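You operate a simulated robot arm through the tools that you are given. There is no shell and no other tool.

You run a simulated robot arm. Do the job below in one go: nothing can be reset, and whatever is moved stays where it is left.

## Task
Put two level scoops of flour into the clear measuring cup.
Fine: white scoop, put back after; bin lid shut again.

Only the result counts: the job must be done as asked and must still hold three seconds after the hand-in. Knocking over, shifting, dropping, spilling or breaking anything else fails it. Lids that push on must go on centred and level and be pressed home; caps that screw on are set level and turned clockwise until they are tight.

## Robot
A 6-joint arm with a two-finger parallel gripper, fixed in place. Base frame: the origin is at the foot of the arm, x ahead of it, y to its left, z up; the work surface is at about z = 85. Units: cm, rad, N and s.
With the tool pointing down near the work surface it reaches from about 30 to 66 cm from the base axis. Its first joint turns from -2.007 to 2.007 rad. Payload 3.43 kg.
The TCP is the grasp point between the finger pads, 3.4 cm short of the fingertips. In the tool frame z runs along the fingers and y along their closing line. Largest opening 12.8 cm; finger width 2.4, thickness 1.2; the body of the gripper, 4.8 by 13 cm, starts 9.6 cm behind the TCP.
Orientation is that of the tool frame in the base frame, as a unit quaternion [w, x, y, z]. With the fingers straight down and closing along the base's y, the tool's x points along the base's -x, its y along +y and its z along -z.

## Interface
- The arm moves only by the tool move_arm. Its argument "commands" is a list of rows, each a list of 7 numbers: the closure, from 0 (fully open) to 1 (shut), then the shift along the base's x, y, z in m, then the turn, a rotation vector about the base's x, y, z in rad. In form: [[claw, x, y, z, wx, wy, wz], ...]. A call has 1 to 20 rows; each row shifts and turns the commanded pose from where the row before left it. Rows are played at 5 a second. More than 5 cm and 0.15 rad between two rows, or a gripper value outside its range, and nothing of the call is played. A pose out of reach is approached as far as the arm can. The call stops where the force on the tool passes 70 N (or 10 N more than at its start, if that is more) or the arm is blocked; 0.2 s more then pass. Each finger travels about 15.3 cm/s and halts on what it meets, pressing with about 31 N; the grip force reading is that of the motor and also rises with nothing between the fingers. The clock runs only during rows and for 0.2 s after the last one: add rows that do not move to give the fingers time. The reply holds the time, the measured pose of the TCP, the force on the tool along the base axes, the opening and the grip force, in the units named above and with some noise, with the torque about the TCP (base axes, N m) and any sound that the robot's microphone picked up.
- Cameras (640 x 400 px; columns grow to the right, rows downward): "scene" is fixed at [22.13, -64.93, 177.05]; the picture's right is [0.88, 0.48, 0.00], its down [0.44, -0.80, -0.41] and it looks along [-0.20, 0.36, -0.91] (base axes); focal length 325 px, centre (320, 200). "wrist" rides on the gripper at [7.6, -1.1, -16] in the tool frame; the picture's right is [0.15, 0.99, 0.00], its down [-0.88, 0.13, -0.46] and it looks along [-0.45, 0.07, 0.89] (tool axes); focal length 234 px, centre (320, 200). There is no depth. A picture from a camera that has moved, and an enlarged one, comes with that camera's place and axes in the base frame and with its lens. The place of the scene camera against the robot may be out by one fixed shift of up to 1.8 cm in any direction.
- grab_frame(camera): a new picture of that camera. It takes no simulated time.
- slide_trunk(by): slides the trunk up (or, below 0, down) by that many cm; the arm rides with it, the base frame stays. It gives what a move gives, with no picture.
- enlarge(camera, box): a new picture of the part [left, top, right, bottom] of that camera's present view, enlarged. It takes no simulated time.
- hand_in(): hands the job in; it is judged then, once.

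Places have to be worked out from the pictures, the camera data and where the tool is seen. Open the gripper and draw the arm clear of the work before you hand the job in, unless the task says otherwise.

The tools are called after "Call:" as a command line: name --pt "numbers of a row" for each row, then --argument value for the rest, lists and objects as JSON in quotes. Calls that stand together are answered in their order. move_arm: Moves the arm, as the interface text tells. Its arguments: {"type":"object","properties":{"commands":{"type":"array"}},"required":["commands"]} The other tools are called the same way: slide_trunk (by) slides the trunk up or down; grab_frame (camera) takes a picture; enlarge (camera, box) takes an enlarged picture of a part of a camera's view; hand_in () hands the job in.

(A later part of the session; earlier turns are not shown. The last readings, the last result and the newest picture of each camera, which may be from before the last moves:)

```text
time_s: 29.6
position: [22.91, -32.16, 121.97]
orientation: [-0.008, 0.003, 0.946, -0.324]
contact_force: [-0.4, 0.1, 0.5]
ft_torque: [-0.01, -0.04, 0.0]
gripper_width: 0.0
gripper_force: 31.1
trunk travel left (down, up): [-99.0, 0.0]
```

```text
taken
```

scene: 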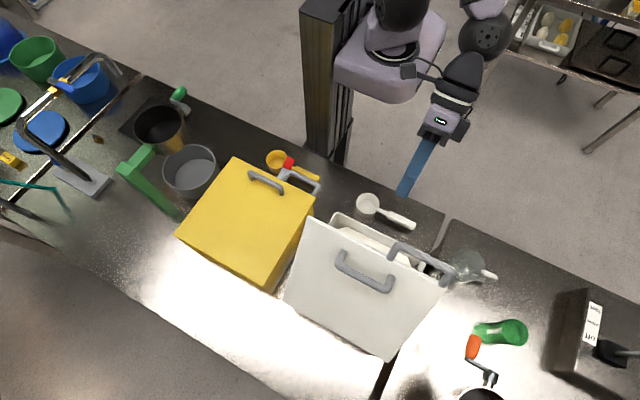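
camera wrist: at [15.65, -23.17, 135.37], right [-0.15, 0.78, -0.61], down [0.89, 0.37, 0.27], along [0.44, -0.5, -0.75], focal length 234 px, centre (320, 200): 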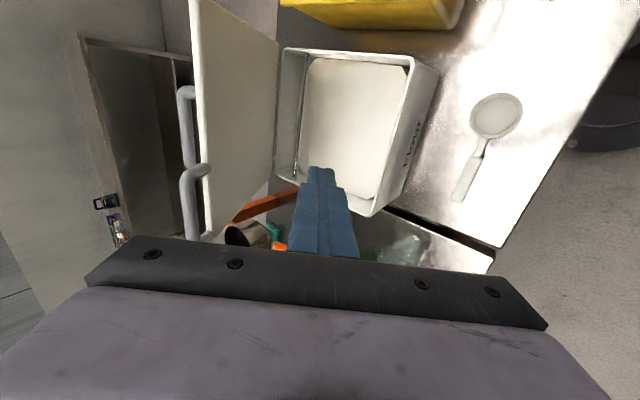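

Tilted 38°, the arm tracks well and the tip is at about (23,-34,119). I'll drop 6 cm, then move in -y to meet the lid's underside and push it past vertical.

Call:
move_arm --pt "1 0 0 -0.03 0 0 0" --pt "1 0 0 -0.03 0 0 0" --pt "1 0 -0.04 0 0 0 0" --pt "1 0 -0.04 0 0 0 0" --pt "1 0 -0.04 0 0 0 0" --pt "1 0 -0.03 0 0 0 0" --pt "1 0 -0.02 0 0 0 0" --pt "1 0 -0.02 0 0 0 0" --pt "1 0 -0.02 0 0 0 0" --pt "1 0 0 0 0 0 0"

Call:
grab_frame --camera "scene"

Call:
grab_frame --camera "wrist"

```text
time_s: 31.8
position: [22.59, -53.26, 116.23]
orientation: [-0.007, 0.004, 0.945, -0.326]
contact_force: [-10.0, 4.8, 8.2]
ft_torque: [-0.43, -1.41, 0.18]
gripper_width: 0.0
gripper_force: 31.5
trunk travel left (down, up): [-99.0, 0.0]
```

```text
taken
```

scene: 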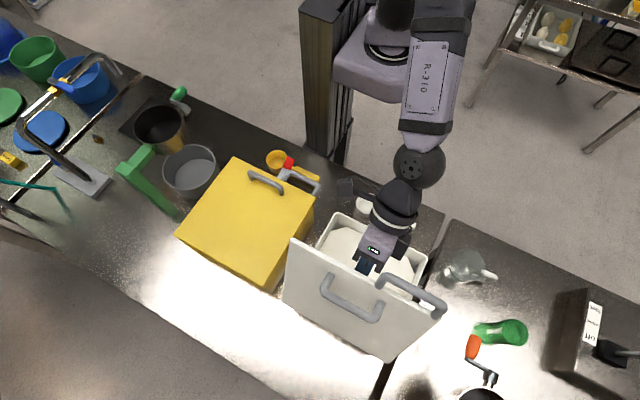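

```text
taken
camera wrist: at [15.29, -44.06, 129.54], right [-0.14, 0.78, -0.61], down [0.89, 0.37, 0.27], along [0.44, -0.5, -0.75], focal length 234 px, centre (320, 200)
```

wrist: 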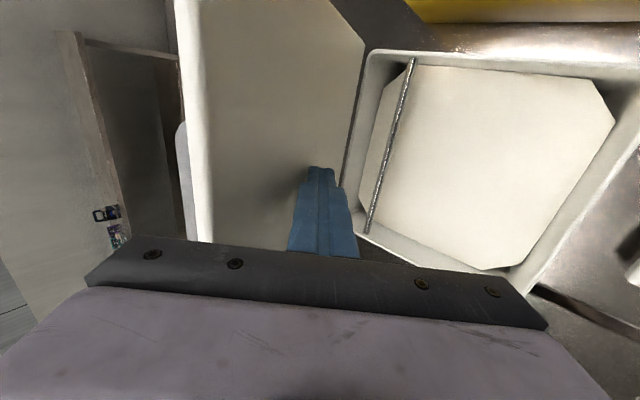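

The lid is moving, now around 72°, with low forces. I'll keep pushing in -y to take it past vertical.

Call:
move_arm --pt "1 0 -0.015 0 0 0 0" --pt "1 0 -0.015 0 0 0 0" --pt "1 0 -0.015 0 0 0 0" --pt "1 0 -0.015 0 0 0 0" --pt "1 0 -0.01 0 0 0 0" --pt "1 0 0 0 0 0 0"

Call:
grab_frame --camera "scene"

Call:
grab_frame --camera "wrist"

```text
time_s: 33.2
position: [22.91, -59.96, 115.77]
orientation: [-0.009, 0.003, 0.946, -0.324]
contact_force: [2.5, 16.1, -1.1]
ft_torque: [0.38, -0.06, 0.2]
gripper_width: 0.0
gripper_force: 30.6
trunk travel left (down, up): [-99.0, 0.0]
```

```text
taken
```

scene: 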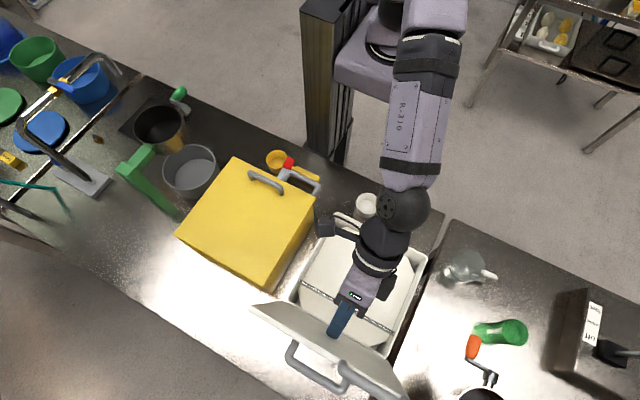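

```text
taken
camera wrist: at [15.74, -50.94, 129.3], right [-0.15, 0.78, -0.6], down [0.89, 0.37, 0.27], along [0.43, -0.5, -0.75], focal length 234 px, centre (320, 200)
```

wrist: 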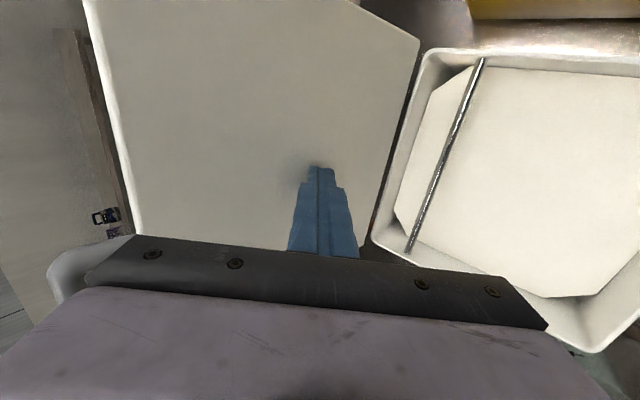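

The lid is now about 98° open and leaning back. I'll retreat, untilt and look straight into the bin to measure the levelling bar and flour height.

Call:
move_arm --pt "1 0 0.03 0.01 0 0 0" --pt "1 0 0.04 0.02 0 0 0" --pt "1 0 0.04 0.02 0.12 0 0" --pt "1 0 0.04 0.02 0.14 0 0" --pt "1 0 0.03 0.0 0.14 0 0" --pt "1 0 0 0.0 0.14 0 0" --pt "1 0 0 0.0 0.12 0 0" --pt "1 0 0 0 0 0 0"

Call:
grab_frame --camera "scene"

Call:
grab_frame --camera "wrist"

```text
time_s: 35.0
position: [22.99, -42.31, 122.94]
orientation: [-0.007, 0.0, 1.0, 0.0]
contact_force: [-0.4, -0.7, 0.1]
ft_torque: [-0.01, 0.01, -0.03]
gripper_width: 0.0
gripper_force: 31.4
trunk travel left (down, up): [-99.0, 0.0]
```

```text
taken
```

scene: 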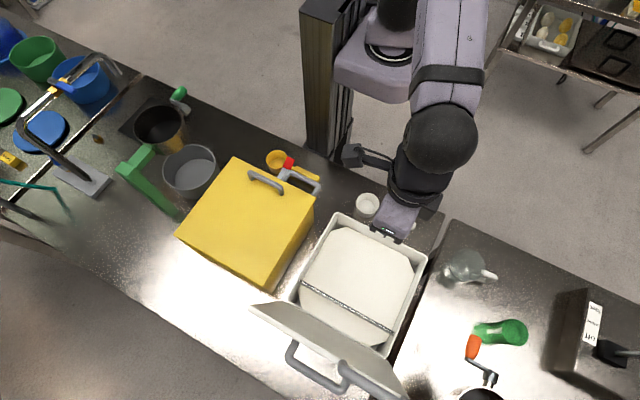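

```text
taken
camera wrist: at [15.73, -43.36, 139.0], right [-0.15, 0.99, 0.0], down [0.89, 0.13, 0.44], along [0.44, 0.07, -0.9], focal length 234 px, centre (320, 200)
```

wrist: 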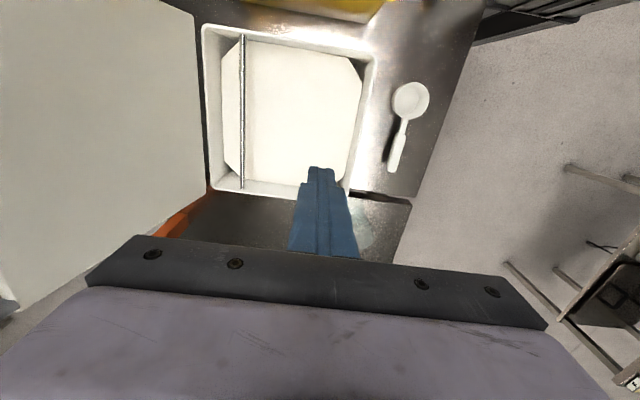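

Call:
enlarge --camera "wrist" --box '[190, 10, 390, 210]'

Call:
enlarge --camera "scene" --box '[270, 200, 450, 360]'

```text
2.00 times, centred on (290, 110) of wrist
camera zoom: at [15.73, -43.36, 139.0], right [-0.15, 0.99, 0.0], down [0.89, 0.13, 0.44], along [0.44, 0.07, -0.9], focal length 468 px, centre (380, 380)
```

zoom: 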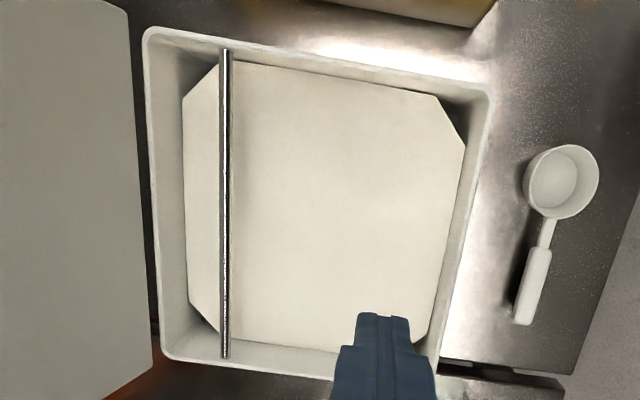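

```text
2.50 times, centred on (360, 280) of scene
camera zoom: at [22.13, -64.93, 177.05], right [0.88, 0.48, 0.0], down [0.44, -0.8, -0.41], along [-0.2, 0.36, -0.91], focal length 813 px, centre (220, 0)
```

zoom: 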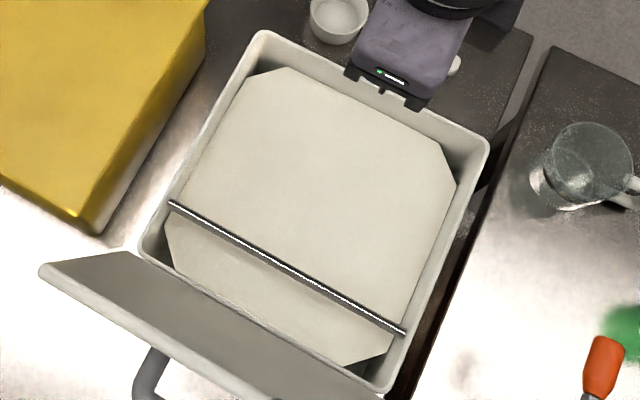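

The bar is at y≈-54.8, z≈98.9, about level with the rim, and the flour surface is near z≈95. Next is the white scoop: I'll move over its handle with the gripper open and take a close look.

Call:
move_arm --pt "1 0.01 0.04 0 0.012 0 0" --pt "0.7 0.015 0.045 0 0 0 0" --pt "0.6 0.015 0.045 -0.02 0 0 0" --pt "0.6 0.007 0.045 -0.03 0 0 0" --pt "0.6 0 0 -0.04 0 0 0" --pt "0.6 0 0 -0.04 0 0 0" --pt "0.6 0 0 0 0 0 0"

Call:
grab_frame --camera "wrist"

Call:
enlarge --camera "wrist" --box '[220, 60, 420, 240]'

```text
refused: row 3 steps farther than a row can; nothing moved
```

```text
taken
camera wrist: at [15.73, -43.36, 139.0], right [-0.15, 0.99, 0.0], down [0.89, 0.13, 0.44], along [0.44, 0.07, -0.9], focal length 234 px, centre (320, 200)
```

wrist: 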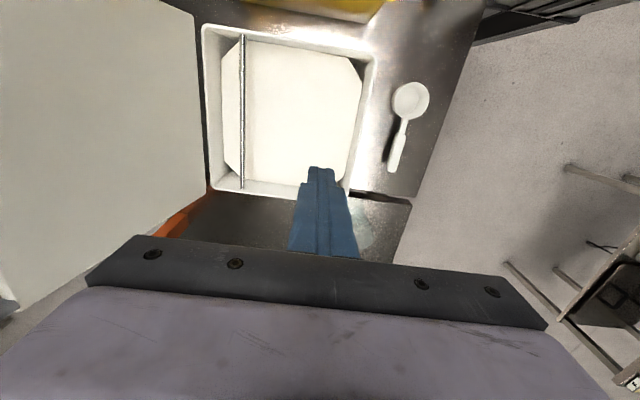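

```text
2.22 times, centred on (320, 150) of wrist
camera zoom: at [15.73, -43.36, 139.0], right [-0.15, 0.99, 0.0], down [0.89, 0.13, 0.44], along [0.44, 0.07, -0.9], focal length 520 px, centre (320, 311)
```

zoom: 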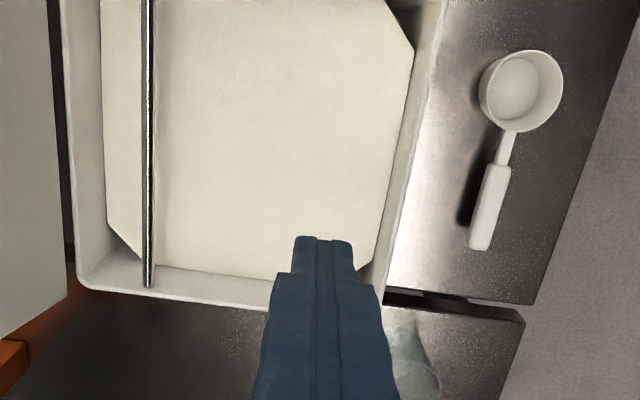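

One row was too long, so nothing moved. I'll resend the approach to the scoop handle with shorter steps.

Call:
move_arm --pt "1 0.01 0.04 0 0.012 0 0" --pt "0.7 0.015 0.035 0 0 0 0" --pt "0.6 0.015 0.035 -0.02 0 0 0" --pt "0.6 0.007 0.035 -0.03 0 0 0" --pt "0.6 0 0.03 -0.03 0 0 0" --pt "0.6 0 0 -0.04 0 0 0" --pt "0.6 0 0 -0.02 0 0 0" --pt "0.6 0 0 0 0 0 0"

Call:
grab_frame --camera "wrist"

Call:
enlarge --camera "wrist" --box '[220, 60, 420, 240]'

```text
time_s: 36.8
position: [27.61, -25.08, 109.02]
orientation: [-0.008, 0.0, 1.0, 0.006]
contact_force: [-0.1, -0.2, -0.1]
ft_torque: [0.0, 0.0, -0.03]
gripper_width: 5.13
gripper_force: 0.0
trunk travel left (down, up): [-99.0, 0.0]
```

```text
taken
camera wrist: at [20.32, -26.18, 125.04], right [-0.15, 0.99, 0.01], down [0.89, 0.12, 0.44], along [0.44, 0.08, -0.9], focal length 234 px, centre (320, 200)
```

wrist: 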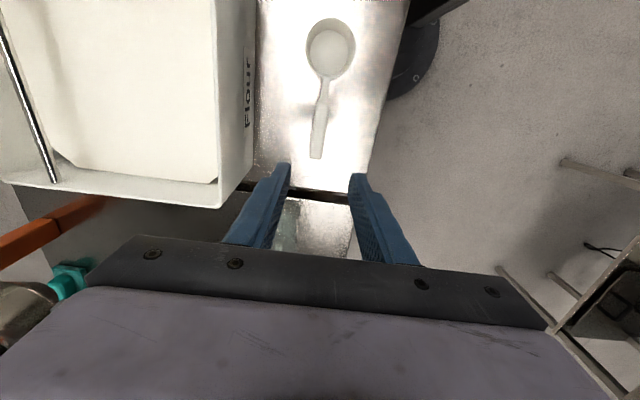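

```text
2.22 times, centred on (320, 150) of wrist
camera zoom: at [20.32, -26.18, 125.04], right [-0.15, 0.99, 0.01], down [0.89, 0.12, 0.44], along [0.44, 0.08, -0.9], focal length 520 px, centre (320, 311)
```

zoom: 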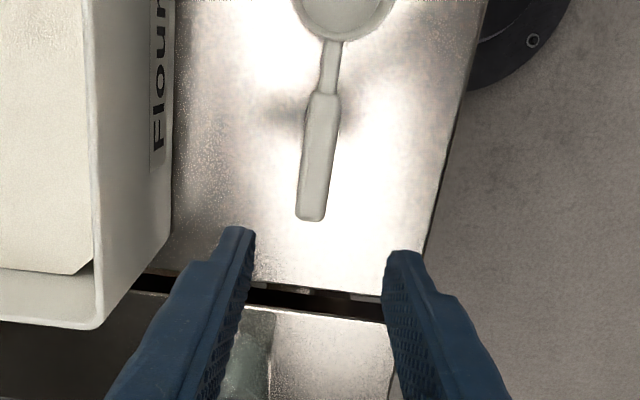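

The scoop handle lies along x at y≈-25, x≈22.6–30.1, centred between the fingers. I'll lower to just above grasp height and check.

Call:
move_arm --pt "0.6 0 0.001 -0.04 0 0 0" --pt "0.6 0 0 -0.04 0 0 0" --pt "0.6 0 0 -0.04 0 0 0" --pt "0.6 0 0 -0.03 0 0 0" --pt "0.6 0 0 -0.02 0 0 0" --pt "0.6 0 0 0 0 0 0"

Call:
grab_frame --camera "wrist"

Call:
enlarge --camera "scene" --box '[330, 160, 450, 240]'

```text
time_s: 38.2
position: [27.7, -24.52, 92.0]
orientation: [-0.007, 0.0, 1.0, 0.005]
contact_force: [-0.1, 0.1, 0.8]
ft_torque: [0.01, 0.0, 0.01]
gripper_width: 5.12
gripper_force: 0.0
trunk travel left (down, up): [-99.0, 0.0]
```

```text
taken
camera wrist: at [20.41, -25.71, 108.06], right [-0.15, 0.99, 0.01], down [0.89, 0.13, 0.44], along [0.44, 0.08, -0.9], focal length 234 px, centre (320, 200)
```

wrist: 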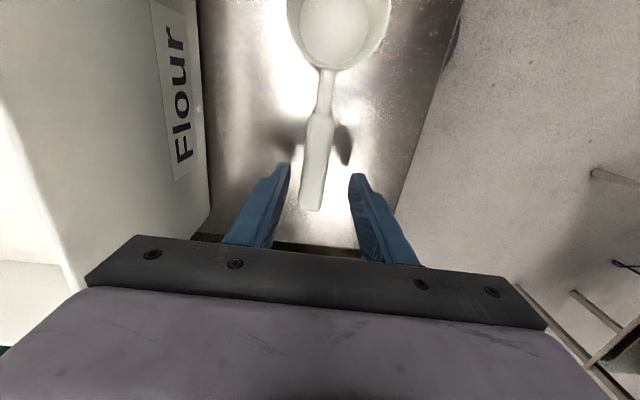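

```text
5.00 times, centred on (390, 200) of scene
camera zoom: at [22.13, -64.93, 177.05], right [0.88, 0.48, 0.0], down [0.44, -0.8, -0.41], along [-0.2, 0.36, -0.91], focal length 1625 px, centre (-30, 200)
```

zoom: 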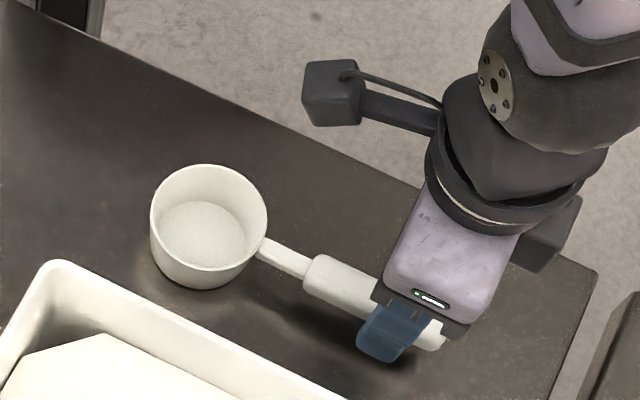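

Alignment is good. I'll lower to z≈90.2, the handle height, and close.

Call:
move_arm --pt "0.6 0 -0.002 -0.01 0 0 0" --pt "0.6 0 0 -0.008 0 0 0" --pt "0.6 0 0 0 0 0 0" --pt "0.8 0 0 0 0 0 0" --pt "1 0 0 0 0 0 0" --pt "1 0 0 0 0 0 0" --pt "1 0 0 0 0 0 0"

Call:
grab_frame --camera "wrist"

```text
time_s: 39.8
position: [27.8, -24.89, 90.15]
orientation: [-0.008, -0.001, 1.0, 0.005]
contact_force: [0.9, -0.8, -0.1]
ft_torque: [-0.08, -0.03, 0.06]
gripper_width: 2.16
gripper_force: 31.1
trunk travel left (down, up): [-99.0, 0.0]
```

```text
taken
camera wrist: at [20.47, -26.1, 106.23], right [-0.15, 0.99, 0.01], down [0.89, 0.13, 0.44], along [0.44, 0.08, -0.9], focal length 234 px, centre (320, 200)
```

wrist: 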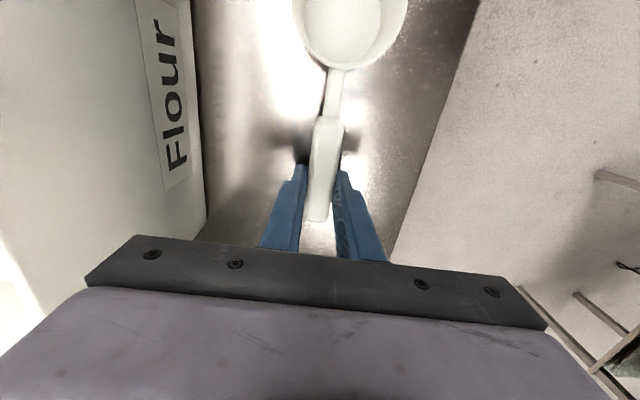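

The handle is held (2.16 cm). The pick-up pose is (27.75,-24.85,90.15), which I'll use to put the scoop back. Now I'll lift straight up and turn +90° so the scoop points away from the robot toward the bin.

Call:
move_arm --pt "1 0 0 0.01 0 0 0" --pt "1 0 0 0.02 0 0 0" --pt "1 0 0 0.03 0 0 0" --pt "1 0 0 0.04 0 0 0" --pt "1 0 0 0.04 0 0 0" --pt "1 0 0 0.04 0 0 0" --pt "1 0 0 0.04 0 0 0" --pt "1 0 0 0 0 0 0"

Call:
grab_frame --camera "scene"

Call:
grab_frame --camera "wrist"

```text
time_s: 41.6
position: [27.62, -24.67, 111.96]
orientation: [-0.009, 0.001, 1.0, 0.006]
contact_force: [-0.3, 0.8, -2.6]
ft_torque: [0.04, -0.17, 0.03]
gripper_width: 2.14
gripper_force: 30.5
trunk travel left (down, up): [-99.0, 0.0]
```

```text
taken
```

scene: 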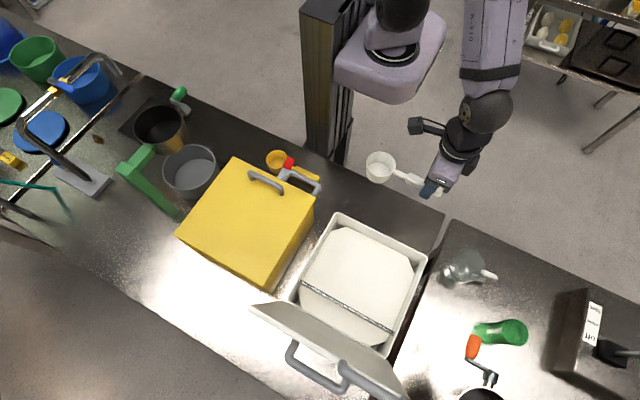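

```text
taken
camera wrist: at [20.47, -26.04, 128.15], right [-0.15, 0.99, 0.01], down [0.89, 0.12, 0.44], along [0.44, 0.08, -0.9], focal length 234 px, centre (320, 200)
```

wrist: 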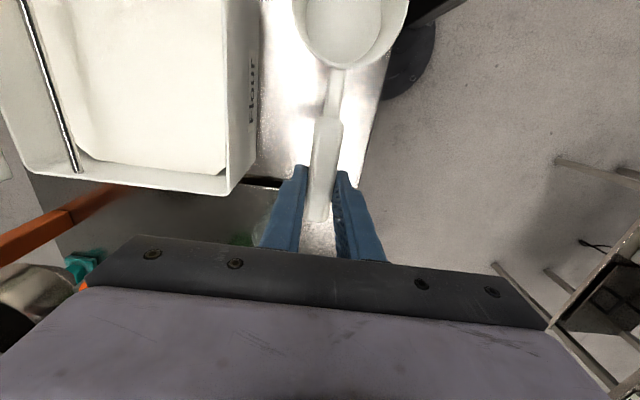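

The scoop is held level. Next I'll rotate +90° about z while moving to x≈23, ending with the scoop over the front of the bin.

Call:
move_arm --pt "1 -0.004 0 0 0 0 0.1428" --pt "1 -0.004 0 0 0 0 0.1428" --pt "1 -0.004 0 0 0 0 0.1428" --pt "1 -0.004 0 0 0 0 0.1428" --pt "1 -0.004 0 0 0 0 0.1428" --pt "1 -0.004 -0.005 0 0 0 0.1428" --pt "1 -0.004 -0.005 0 0 0 0.1428" --pt "1 -0.004 -0.005 0 0 0 0.1428" --pt "1 -0.004 -0.005 0 0 0 0.1428" --pt "1 -0.004 -0.005 0 0 0 0.1428" --pt "1 -0.004 -0.005 0 0 0 0.1428" --pt "1 0 0 0 0 0 0"

Call:
grab_frame --camera "scene"

Call:
grab_frame --camera "wrist"

```text
time_s: 44.2
position: [23.34, -27.97, 112.06]
orientation: [0.01, 0.708, -0.706, 0.003]
contact_force: [-0.3, 0.1, -2.0]
ft_torque: [0.17, -0.01, 0.04]
gripper_width: 2.16
gripper_force: 30.8
trunk travel left (down, up): [-99.0, 0.0]
```

```text
taken
```

scene: 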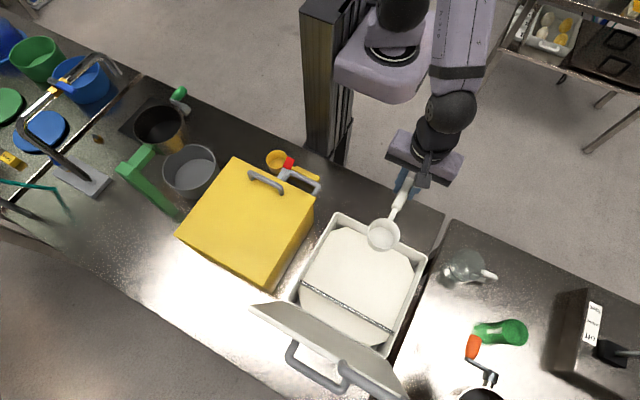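

```text
taken
camera wrist: at [24.71, -35.21, 128.14], right [-0.99, -0.15, 0.01], down [-0.13, 0.89, 0.44], along [-0.08, 0.44, -0.9], focal length 234 px, centre (320, 200)
```

wrist: 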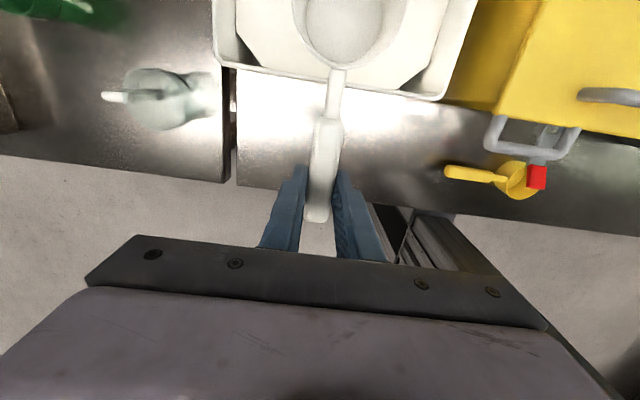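

The scoop now points into the bin. I'll zoom in to measure the cup's position and height relative to the TCP.

Call:
enlarge --camera "scene" --box '[340, 160, 460, 260]'

Call:
enlarge --camera "wrist" --box '[230, 0, 430, 130]'

```text
4.00 times, centred on (400, 210) of scene
camera zoom: at [22.13, -64.93, 177.05], right [0.88, 0.48, 0.0], down [0.44, -0.8, -0.41], along [-0.2, 0.36, -0.91], focal length 1300 px, centre (0, 160)
```

zoom: 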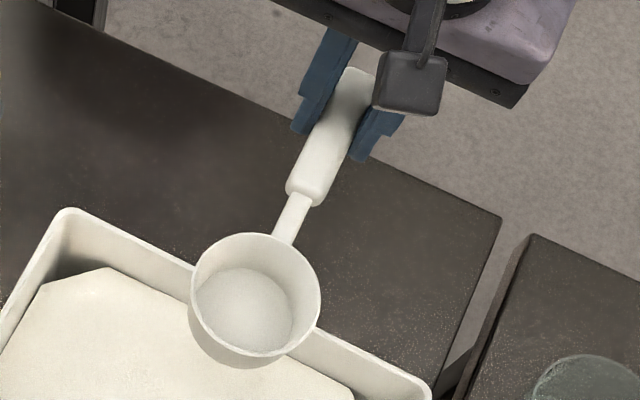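

```text
3.08 times, centred on (330, 65) of wrist
camera zoom: at [24.71, -35.21, 128.14], right [-0.99, -0.15, 0.01], down [-0.13, 0.89, 0.44], along [-0.08, 0.44, -0.9], focal length 720 px, centre (289, 615)
```

zoom: 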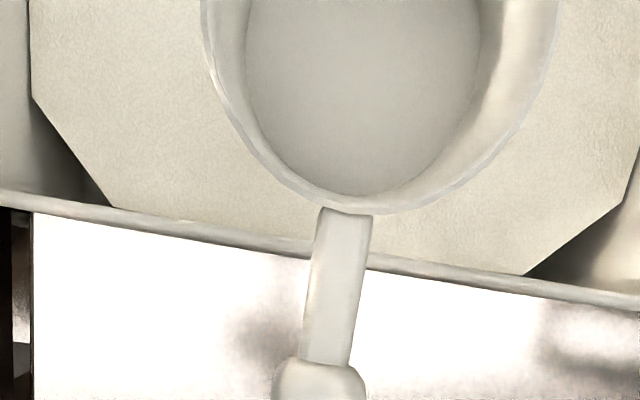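

The cup centre is about 11.5 cm ahead of the TCP, roughly at TCP height, with an outer diameter of about 6.8 cm. I'll move over the bin and pitch the nose down about 23° before going into the flour.

Call:
move_arm --pt "1 0 -0.03 0 0 0 0" --pt "1 0 -0.03 0 0 0 0" --pt "1 0 -0.03 -0.01 0 0 0" --pt "1 0 -0.02 -0.02 0 0 0" --pt "1 0 0 -0.02 0.1 0 0" --pt "1 0 0 0 0.1 0 0" --pt "1 0 0 0 0.1 0 0" --pt "1 0 0 0 0.1 0 0" --pt "1 0 0 0 0 0 0"

Call:
grab_frame --camera "scene"

Call:
grab_frame --camera "wrist"

```text
time_s: 46.2
position: [23.3, -38.93, 107.18]
orientation: [-0.131, 0.695, -0.693, -0.14]
contact_force: [-0.1, -0.1, -1.5]
ft_torque: [0.1, 0.01, 0.01]
gripper_width: 2.15
gripper_force: 31.1
trunk travel left (down, up): [-99.0, 0.0]
```

```text
taken
```

scene: 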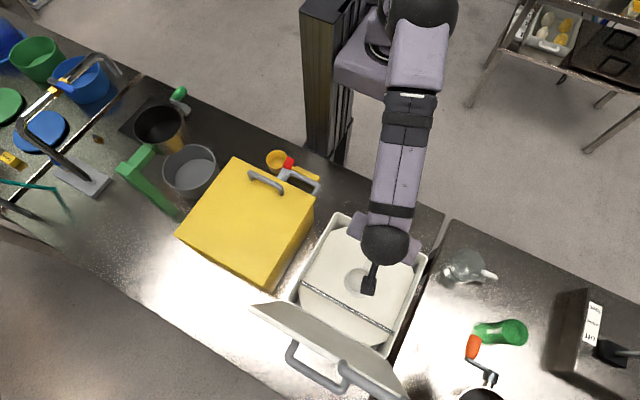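

```text
taken
camera wrist: at [24.61, -51.85, 119.08], right [-0.99, -0.14, -0.04], down [-0.12, 0.64, 0.75], along [-0.08, 0.75, -0.65], focal length 234 px, centre (320, 200)
```

wrist: 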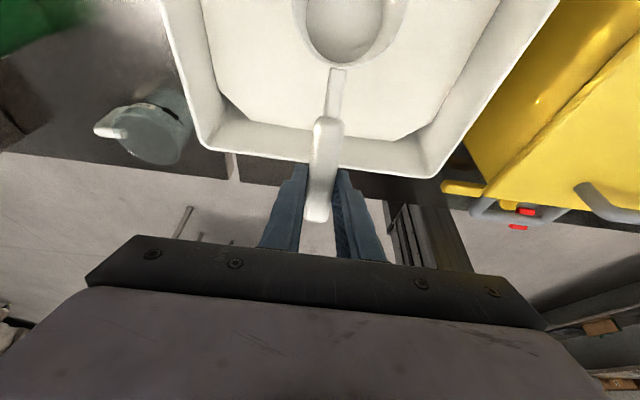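

Everything is clear. I'll lower the pitched scoop into the flour in small steps and watch the force.

Call:
move_arm --pt "1 0 0 -0.03 0 0 0" --pt "1 0 0 -0.02 0 0 0" --pt "1 0 0 -0.02 0 0 0" --pt "1 0 0 -0.015 0 0 0" --pt "1 0 0 0 0 0 0"

Call:
grab_frame --camera "scene"

Call:
grab_frame --camera "wrist"

```text
time_s: 47.4
position: [23.27, -39.37, 98.39]
orientation: [-0.13, 0.695, -0.694, -0.137]
contact_force: [-0.2, -20.8, -10.0]
ft_torque: [-0.04, -0.02, 0.07]
gripper_width: 2.19
gripper_force: 31.1
trunk travel left (down, up): [-99.0, 0.0]
```

```text
taken
```

scene: 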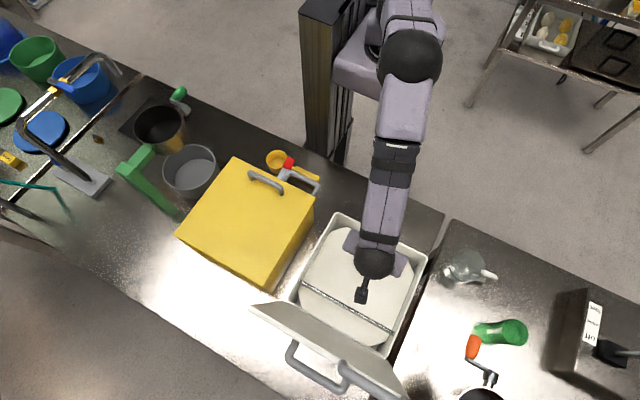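

```text
taken
camera wrist: at [24.6, -52.33, 110.37], right [-0.99, -0.14, -0.04], down [-0.13, 0.65, 0.75], along [-0.08, 0.75, -0.66], focal length 234 px, centre (320, 200)
```

wrist: 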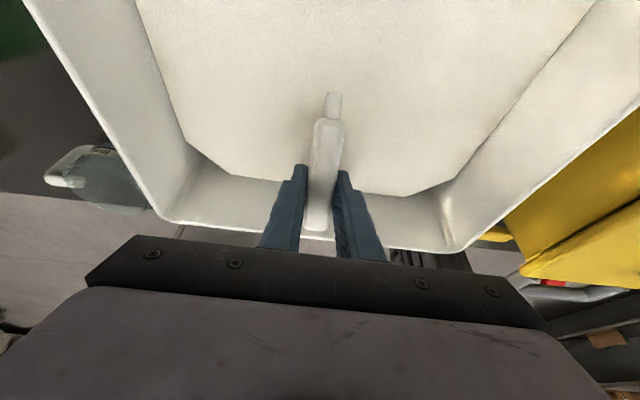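

The -y force suggests the handle end or fingers touched the front wall. Flour reaction would push up, not sideways. I'll move forward in -y, which is also the digging direction, and recheck.

Call:
move_arm --pt "1 0 -0.01 0 0 0 0" --pt "1 0 -0.01 0 0 0 0" --pt "1 0 0 0 0 0 0"

```text
time_s: 48.2
position: [23.41, -40.78, 98.57]
orientation: [-0.131, 0.694, -0.694, -0.14]
contact_force: [-0.4, 0.5, -1.4]
ft_torque: [0.13, 0.01, 0.0]
gripper_width: 2.18
gripper_force: 31.3
trunk travel left (down, up): [-99.0, 0.0]
```

Contact is gone and the flour gives no resistance. I'll go slightly deeper, sweep forward under the surface, then level the scoop while pulling back and raise it clear of the bar.

Call:
move_arm --pt "1 0 0 -0.012 0 0 0" --pt "1 0 -0.01 -0.003 0 0 0" --pt "1 0 -0.01 0 0 0 0" --pt "1 0 0 0 0 0 0" --pt "1 0 0.005 0 -0.1 0 0" --pt "1 0 0.007 0 -0.1 0 0" --pt "1 0 0.007 0 -0.1 0 0" --pt "1 0 0.007 0 -0.1 0 0" --pt "1 0 0 0 0 0 0"

Call:
grab_frame --camera "scene"

Call:
grab_frame --camera "wrist"

```text
time_s: 50.2
position: [23.24, -40.48, 97.12]
orientation: [0.01, 0.707, -0.707, 0.002]
contact_force: [-0.1, -0.9, -2.5]
ft_torque: [0.25, -0.01, 0.01]
gripper_width: 2.15
gripper_force: 31.1
trunk travel left (down, up): [-99.0, 0.0]
```

```text
taken
```

scene: 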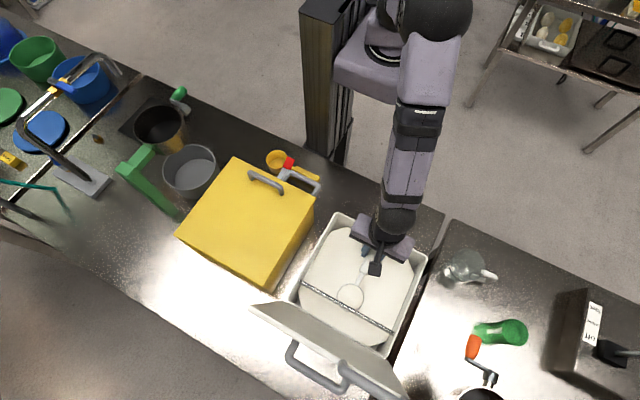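

```text
taken
camera wrist: at [24.58, -47.65, 113.26], right [-0.99, -0.15, 0.01], down [-0.12, 0.89, 0.44], along [-0.08, 0.44, -0.9], focal length 234 px, centre (320, 200)
```

wrist: 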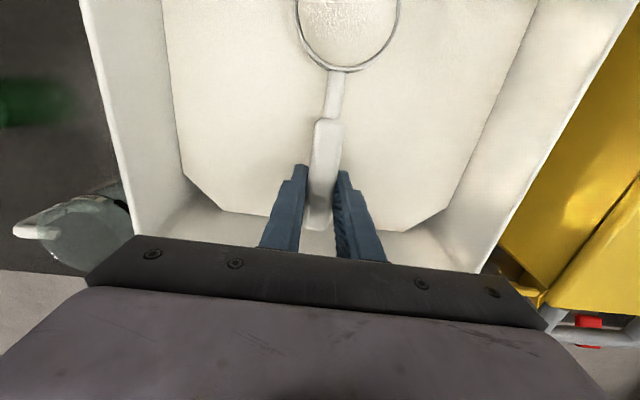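

The torque rose from 0.17 to 0.25 N m, so flour is in the scoop. I'll zoom in to judge the heap.

Call:
enlarge --camera "scene" --box '[310, 250, 410, 350]'

Call:
enlarge --camera "wrist" --box '[260, 0, 440, 100]'

```text
4.00 times, centred on (360, 300) of scene
camera zoom: at [22.13, -64.93, 177.05], right [0.88, 0.48, 0.0], down [0.44, -0.8, -0.41], along [-0.2, 0.36, -0.91], focal length 1300 px, centre (160, -200)
```

zoom: 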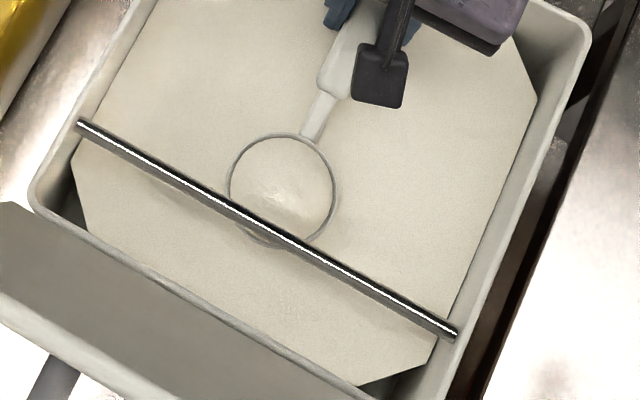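

```text
3.56 times, centred on (350, 50) of wrist
camera zoom: at [24.58, -47.65, 113.26], right [-0.99, -0.15, 0.01], down [-0.12, 0.89, 0.44], along [-0.08, 0.44, -0.9], focal length 833 px, centre (213, 733)
```

zoom: 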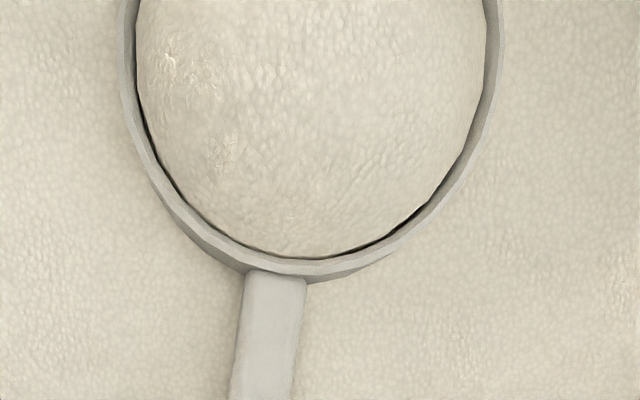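

The scoop is heaped with a dome of flour. To level it I need the bar height relative to the rim, so I'll slide the cup centre under the bar at this slightly low height and look.

Call:
move_arm --pt "1 0 -0.01 0 0 0 0" --pt "1 0 -0.01 0 0 0 0" --pt "1 0 -0.008 0 0 0 0" --pt "1 0 0 0 0 0 0"

Call:
enlarge --camera "wrist" --box '[220, 0, 440, 130]'

Call:
enlarge --camera "scene" --box '[310, 250, 410, 350]'

```text
time_s: 51.2
position: [23.14, -43.28, 97.01]
orientation: [-0.01, -0.707, 0.708, -0.002]
contact_force: [0.1, -0.4, -1.6]
ft_torque: [0.21, 0.0, 0.03]
gripper_width: 2.17
gripper_force: 31.1
trunk travel left (down, up): [-99.0, 0.0]
```

```text
2.91 times, centred on (330, 65) of wrist
camera zoom: at [24.57, -50.48, 113.23], right [-0.99, -0.15, 0.01], down [-0.12, 0.89, 0.44], along [-0.08, 0.44, -0.9], focal length 681 px, centre (291, 593)
```

zoom: 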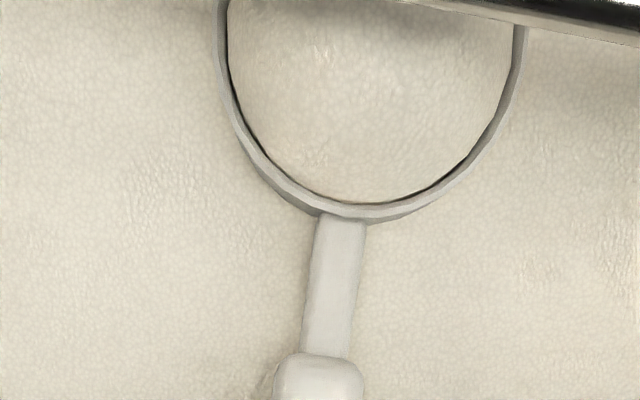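

```text
4.00 times, centred on (360, 300) of scene
camera zoom: at [22.13, -64.93, 177.05], right [0.88, 0.48, 0.0], down [0.44, -0.8, -0.41], along [-0.2, 0.36, -0.91], focal length 1300 px, centre (160, -200)
```

zoom: 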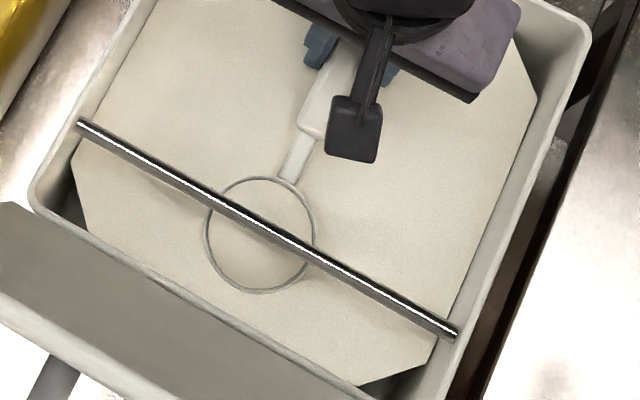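

The torque dropped slightly (0.25 to 0.21) and the dome looks flatter. I'll raise in 2 mm steps to find where the rim just meets the bar.

Call:
move_arm --pt "1 0 0 0.002 0 0 0" --pt "1 0 0 0.002 0 0 0" --pt "1 0 0 0.002 0 0 0" --pt "1 0 0 0 0 0 0"

Call:
enlarge --camera "scene" --box '[310, 250, 410, 350]'

```text
time_s: 52.2
position: [23.16, -43.37, 97.71]
orientation: [0.009, 0.707, -0.707, 0.003]
contact_force: [0.5, -0.9, -3.2]
ft_torque: [0.26, 0.02, 0.0]
gripper_width: 2.17
gripper_force: 31.4
trunk travel left (down, up): [-99.0, 0.0]
```

```text
4.00 times, centred on (360, 300) of scene
camera zoom: at [22.13, -64.93, 177.05], right [0.88, 0.48, 0.0], down [0.44, -0.8, -0.41], along [-0.2, 0.36, -0.91], focal length 1300 px, centre (160, -200)
```

zoom: 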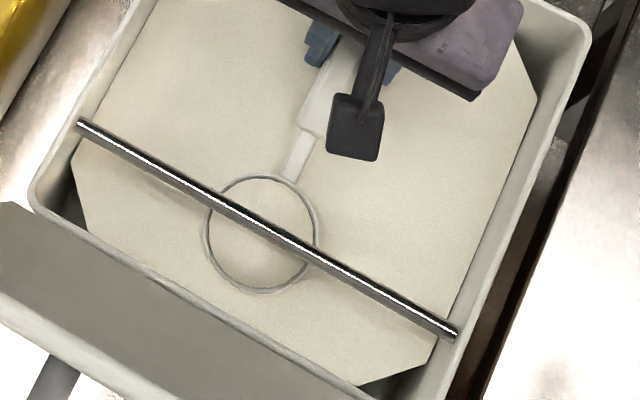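

No clear contact yet, so I'll raise a little more.

Call:
move_arm --pt "1 0 0 0.002 0 0 0" --pt "1 0 0 0.002 0 0 0" --pt "1 0 0 0 0 0 0"

Call:
move_arm --pt "1 0 0 0.002 0 0 0" --pt "1 0 0 0 0 0 0"

```text
time_s: 53.0
position: [23.42, -43.21, 98.14]
orientation: [0.009, 0.707, -0.707, 0.002]
contact_force: [0.5, 0.2, -2.3]
ft_torque: [0.2, -0.01, -0.01]
gripper_width: 2.14
gripper_force: 31.1
trunk travel left (down, up): [-99.0, 0.0]
```

```text
time_s: 53.6
position: [23.37, -43.33, 98.31]
orientation: [-0.01, -0.707, 0.707, -0.002]
contact_force: [0.4, 0.3, -1.9]
ft_torque: [0.23, -0.05, 0.04]
gripper_width: 2.16
gripper_force: 30.9
trunk travel left (down, up): [-99.0, 0.0]
```

Still free at TCP z≈98.3. I'll continue upward in small steps.

Call:
move_arm --pt "1 0 0 0.002 0 0 0" --pt "1 0 0 0.002 0 0 0" --pt "1 0 0 0 0 0 0"

Call:
enlarge --camera "wrist" --box '[220, 0, 440, 130]'

Call:
enlarge --camera "scene" --box '[330, 270, 400, 330]'

```text
time_s: 54.4
position: [23.2, -43.25, 98.69]
orientation: [0.009, 0.707, -0.707, 0.002]
contact_force: [-0.7, 0.9, -3.2]
ft_torque: [0.2, -0.03, 0.0]
gripper_width: 2.17
gripper_force: 30.9
trunk travel left (down, up): [-99.0, 0.0]
```

```text
2.91 times, centred on (330, 65) of wrist
camera zoom: at [24.61, -50.46, 114.81], right [-0.99, -0.15, 0.01], down [-0.12, 0.89, 0.44], along [-0.08, 0.44, -0.9], focal length 681 px, centre (291, 593)
```

zoom: 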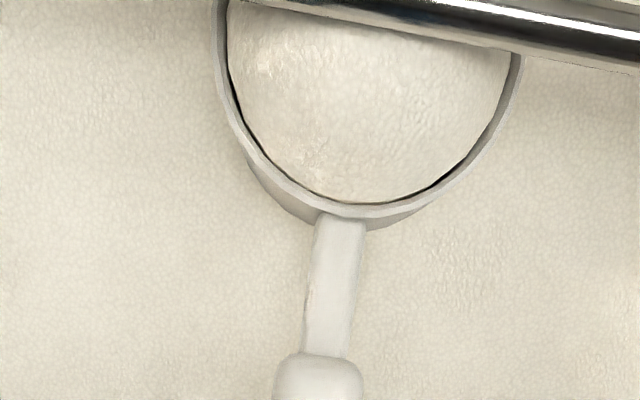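

```text
6.67 times, centred on (365, 300) of scene
camera zoom: at [22.13, -64.93, 177.05], right [0.88, 0.48, 0.0], down [0.44, -0.8, -0.41], along [-0.2, 0.36, -0.91], focal length 2167 px, centre (20, -467)
```

zoom: 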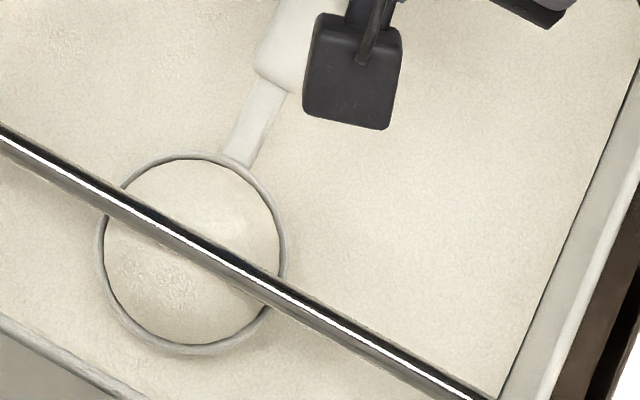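

The bar still clears the heap, and the rim's apparent size suggests it sits 2–3 cm below the TCP. I'll grab a full wrist view to check whether the scoop shifted in the grip.

Call:
enlarge --camera "wrist" --box '[230, 40, 430, 240]'

Call:
grab_frame --camera "wrist"

```text
2.00 times, centred on (330, 140) of wrist
camera zoom: at [24.61, -50.46, 114.81], right [-0.99, -0.15, 0.01], down [-0.12, 0.89, 0.44], along [-0.08, 0.44, -0.9], focal length 468 px, centre (300, 320)
```

zoom: 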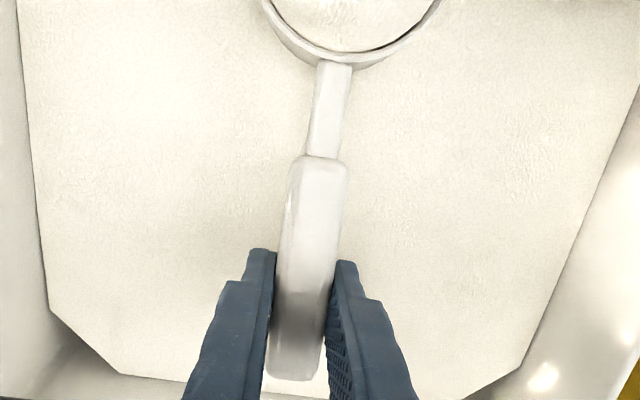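

```text
taken
camera wrist: at [24.61, -50.46, 114.81], right [-0.99, -0.15, 0.01], down [-0.12, 0.89, 0.44], along [-0.08, 0.44, -0.9], focal length 234 px, centre (320, 200)
```

wrist: 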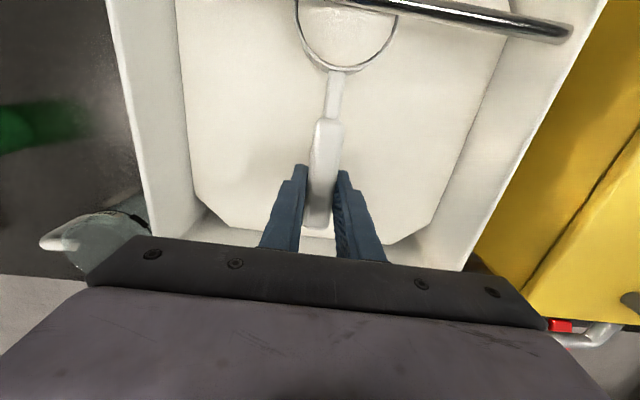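

Comparing with the earlier view, the scoop has drooped nose-down by about 8–9° in the grip. I'll compensate by tilting the tool nose-up about 0.15 rad and lowering a little to keep clear of the bar, then compare again.

Call:
move_arm --pt "1 0 0 -0.01 0 0 0" --pt "1 0 0 0 -0.05 0 0" --pt "1 0 0 0 -0.05 0 0" --pt "1 0 0 0 -0.05 0 0" --pt "1 0 0 0 0 0 0"

Call:
enlarge --camera "scene" --box '[310, 250, 410, 350]'

Call:
grab_frame --camera "wrist"

```text
time_s: 55.6
position: [23.24, -43.16, 97.74]
orientation: [-0.062, -0.704, 0.705, -0.055]
contact_force: [-0.1, 1.3, -2.5]
ft_torque: [0.24, -0.01, 0.0]
gripper_width: 2.15
gripper_force: 30.8
trunk travel left (down, up): [-99.0, 0.0]
```

```text
4.00 times, centred on (360, 300) of scene
camera zoom: at [22.13, -64.93, 177.05], right [0.88, 0.48, 0.0], down [0.44, -0.8, -0.41], along [-0.2, 0.36, -0.91], focal length 1300 px, centre (160, -200)
```

zoom: 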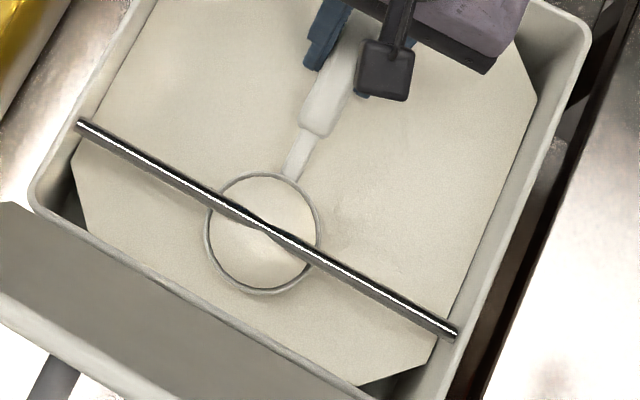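

```text
taken
camera wrist: at [24.59, -47.93, 114.74], right [-0.99, -0.14, 0.03], down [-0.12, 0.94, 0.3], along [-0.08, 0.3, -0.95], focal length 234 px, centre (320, 200)
```

wrist: 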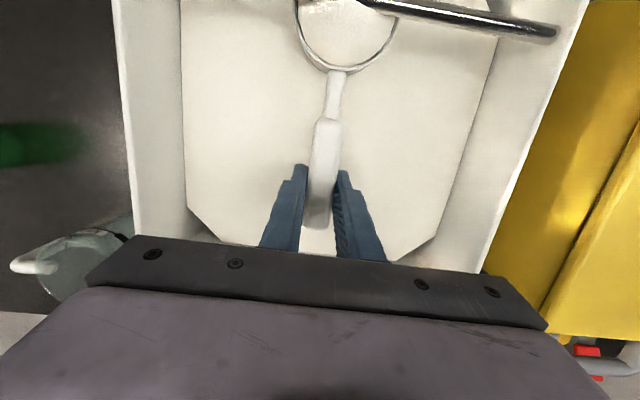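

The heap now pokes up past the bar, so the rim is near the right height. I'll raise in small steps until the rim touches the bar.

Call:
move_arm --pt "1 0 0 0.002 0 0 0" --pt "1 0 0 0.002 0 0 0" --pt "1 0 0 0 0 0 0"

Call:
move_arm --pt "1 0 0 0.002 0 0 0" --pt "1 0 0 0 0 0 0"

Call:
move_arm --pt "1 0 0 0.002 0 0 0" --pt "1 0 0 0 0 0 0"

```text
time_s: 56.4
position: [23.32, -43.13, 98.05]
orientation: [-0.063, -0.704, 0.706, -0.054]
contact_force: [0.9, 0.5, -1.7]
ft_torque: [0.26, 0.01, 0.02]
gripper_width: 2.15
gripper_force: 31.5
trunk travel left (down, up): [-99.0, 0.0]
```

```text
time_s: 57.0
position: [23.26, -43.18, 98.32]
orientation: [0.062, 0.705, -0.705, 0.054]
contact_force: [-0.1, 0.1, -2.5]
ft_torque: [0.29, 0.02, -0.03]
gripper_width: 2.15
gripper_force: 30.5
trunk travel left (down, up): [-99.0, 0.0]
```

```text
time_s: 57.6
position: [23.4, -43.23, 98.45]
orientation: [-0.062, -0.704, 0.705, -0.055]
contact_force: [-0.2, -1.4, -2.7]
ft_torque: [0.23, 0.02, -0.02]
gripper_width: 2.13
gripper_force: 31.3
trunk travel left (down, up): [-99.0, 0.0]
```

Call:
move_arm --pt "1 0 0 0.002 0 0 0" --pt "1 0 0 0 0 0 0"

Call:
move_arm --pt "1 0 0 0.002 0 0 0" --pt "1 0 0 0 0 0 0"

Call:
enlarge --camera "scene" --box '[330, 270, 400, 330]'

Call:
enlarge --camera "wrist" --box '[220, 0, 440, 130]'

```text
time_s: 58.2
position: [23.28, -43.08, 98.76]
orientation: [-0.063, -0.703, 0.706, -0.055]
contact_force: [0.1, -0.7, -1.9]
ft_torque: [0.26, -0.02, -0.01]
gripper_width: 2.14
gripper_force: 31.4
trunk travel left (down, up): [-99.0, 0.0]
```

```text
time_s: 58.8
position: [23.35, -43.01, 98.97]
orientation: [-0.062, -0.704, 0.705, -0.054]
contact_force: [0.0, -0.2, -4.0]
ft_torque: [0.43, -0.06, -0.06]
gripper_width: 2.14
gripper_force: 30.9
trunk travel left (down, up): [-99.0, 0.0]
```

```text
6.67 times, centred on (365, 300) of scene
camera zoom: at [22.13, -64.93, 177.05], right [0.88, 0.48, 0.0], down [0.44, -0.8, -0.41], along [-0.2, 0.36, -0.91], focal length 2167 px, centre (20, -467)
```

zoom: 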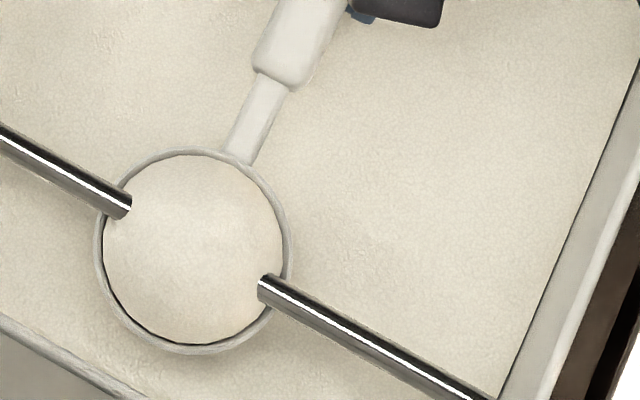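

```text
2.91 times, centred on (330, 65) of wrist
camera zoom: at [24.58, -47.94, 115.85], right [-0.99, -0.14, 0.03], down [-0.12, 0.94, 0.31], along [-0.08, 0.3, -0.95], focal length 681 px, centre (291, 593)
```

zoom: 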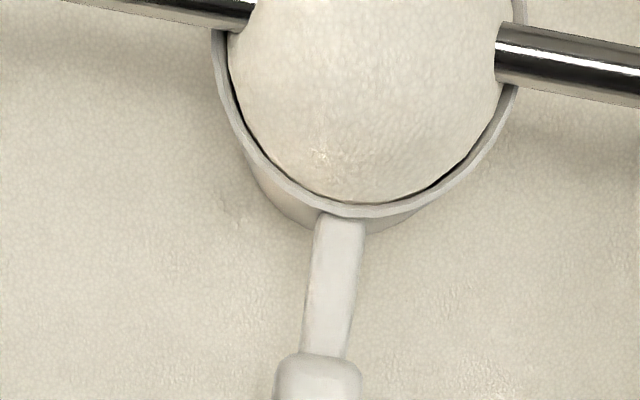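

Contact: at TCP z≈98.95 the rim touches the bar, with the torque up to 0.43. I'll lower 2 mm and draw the scoop toward me (+y), so the bar strikes off the far half, and see how the heap changes.

Call:
move_arm --pt "1 0 0 -0.002 0 0 0" --pt "1 0 0.006 0 0 0 0" --pt "1 0 0.006 0 0 0 0" --pt "1 0 0.006 0 0 0 0" --pt "1 0 0.005 0 0 0 0" --pt "1 0 0 0 0 0 0"

Call:
enlarge --camera "scene" --box '[330, 270, 400, 330]'

Call:
enlarge --camera "wrist" --box '[220, 0, 440, 130]'

```text
time_s: 60.2
position: [23.41, -40.76, 98.63]
orientation: [-0.062, -0.704, 0.705, -0.054]
contact_force: [0.5, -0.1, -2.0]
ft_torque: [0.22, 0.03, 0.03]
gripper_width: 2.13
gripper_force: 31.2
trunk travel left (down, up): [-99.0, 0.0]
```

```text
6.67 times, centred on (365, 300) of scene
camera zoom: at [22.13, -64.93, 177.05], right [0.88, 0.48, 0.0], down [0.44, -0.8, -0.41], along [-0.2, 0.36, -0.91], focal length 2167 px, centre (20, -467)
```

zoom: 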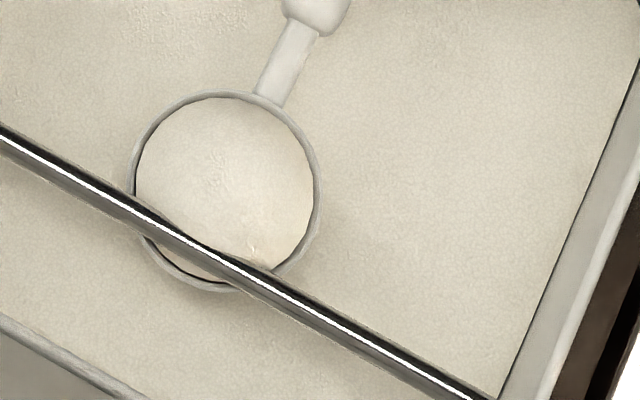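

```text
2.91 times, centred on (330, 65) of wrist
camera zoom: at [24.66, -45.62, 115.66], right [-0.99, -0.14, 0.03], down [-0.13, 0.94, 0.31], along [-0.08, 0.3, -0.95], focal length 681 px, centre (291, 593)
```

zoom: 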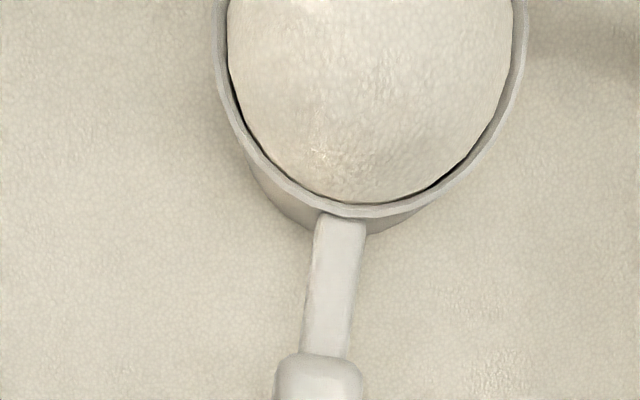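

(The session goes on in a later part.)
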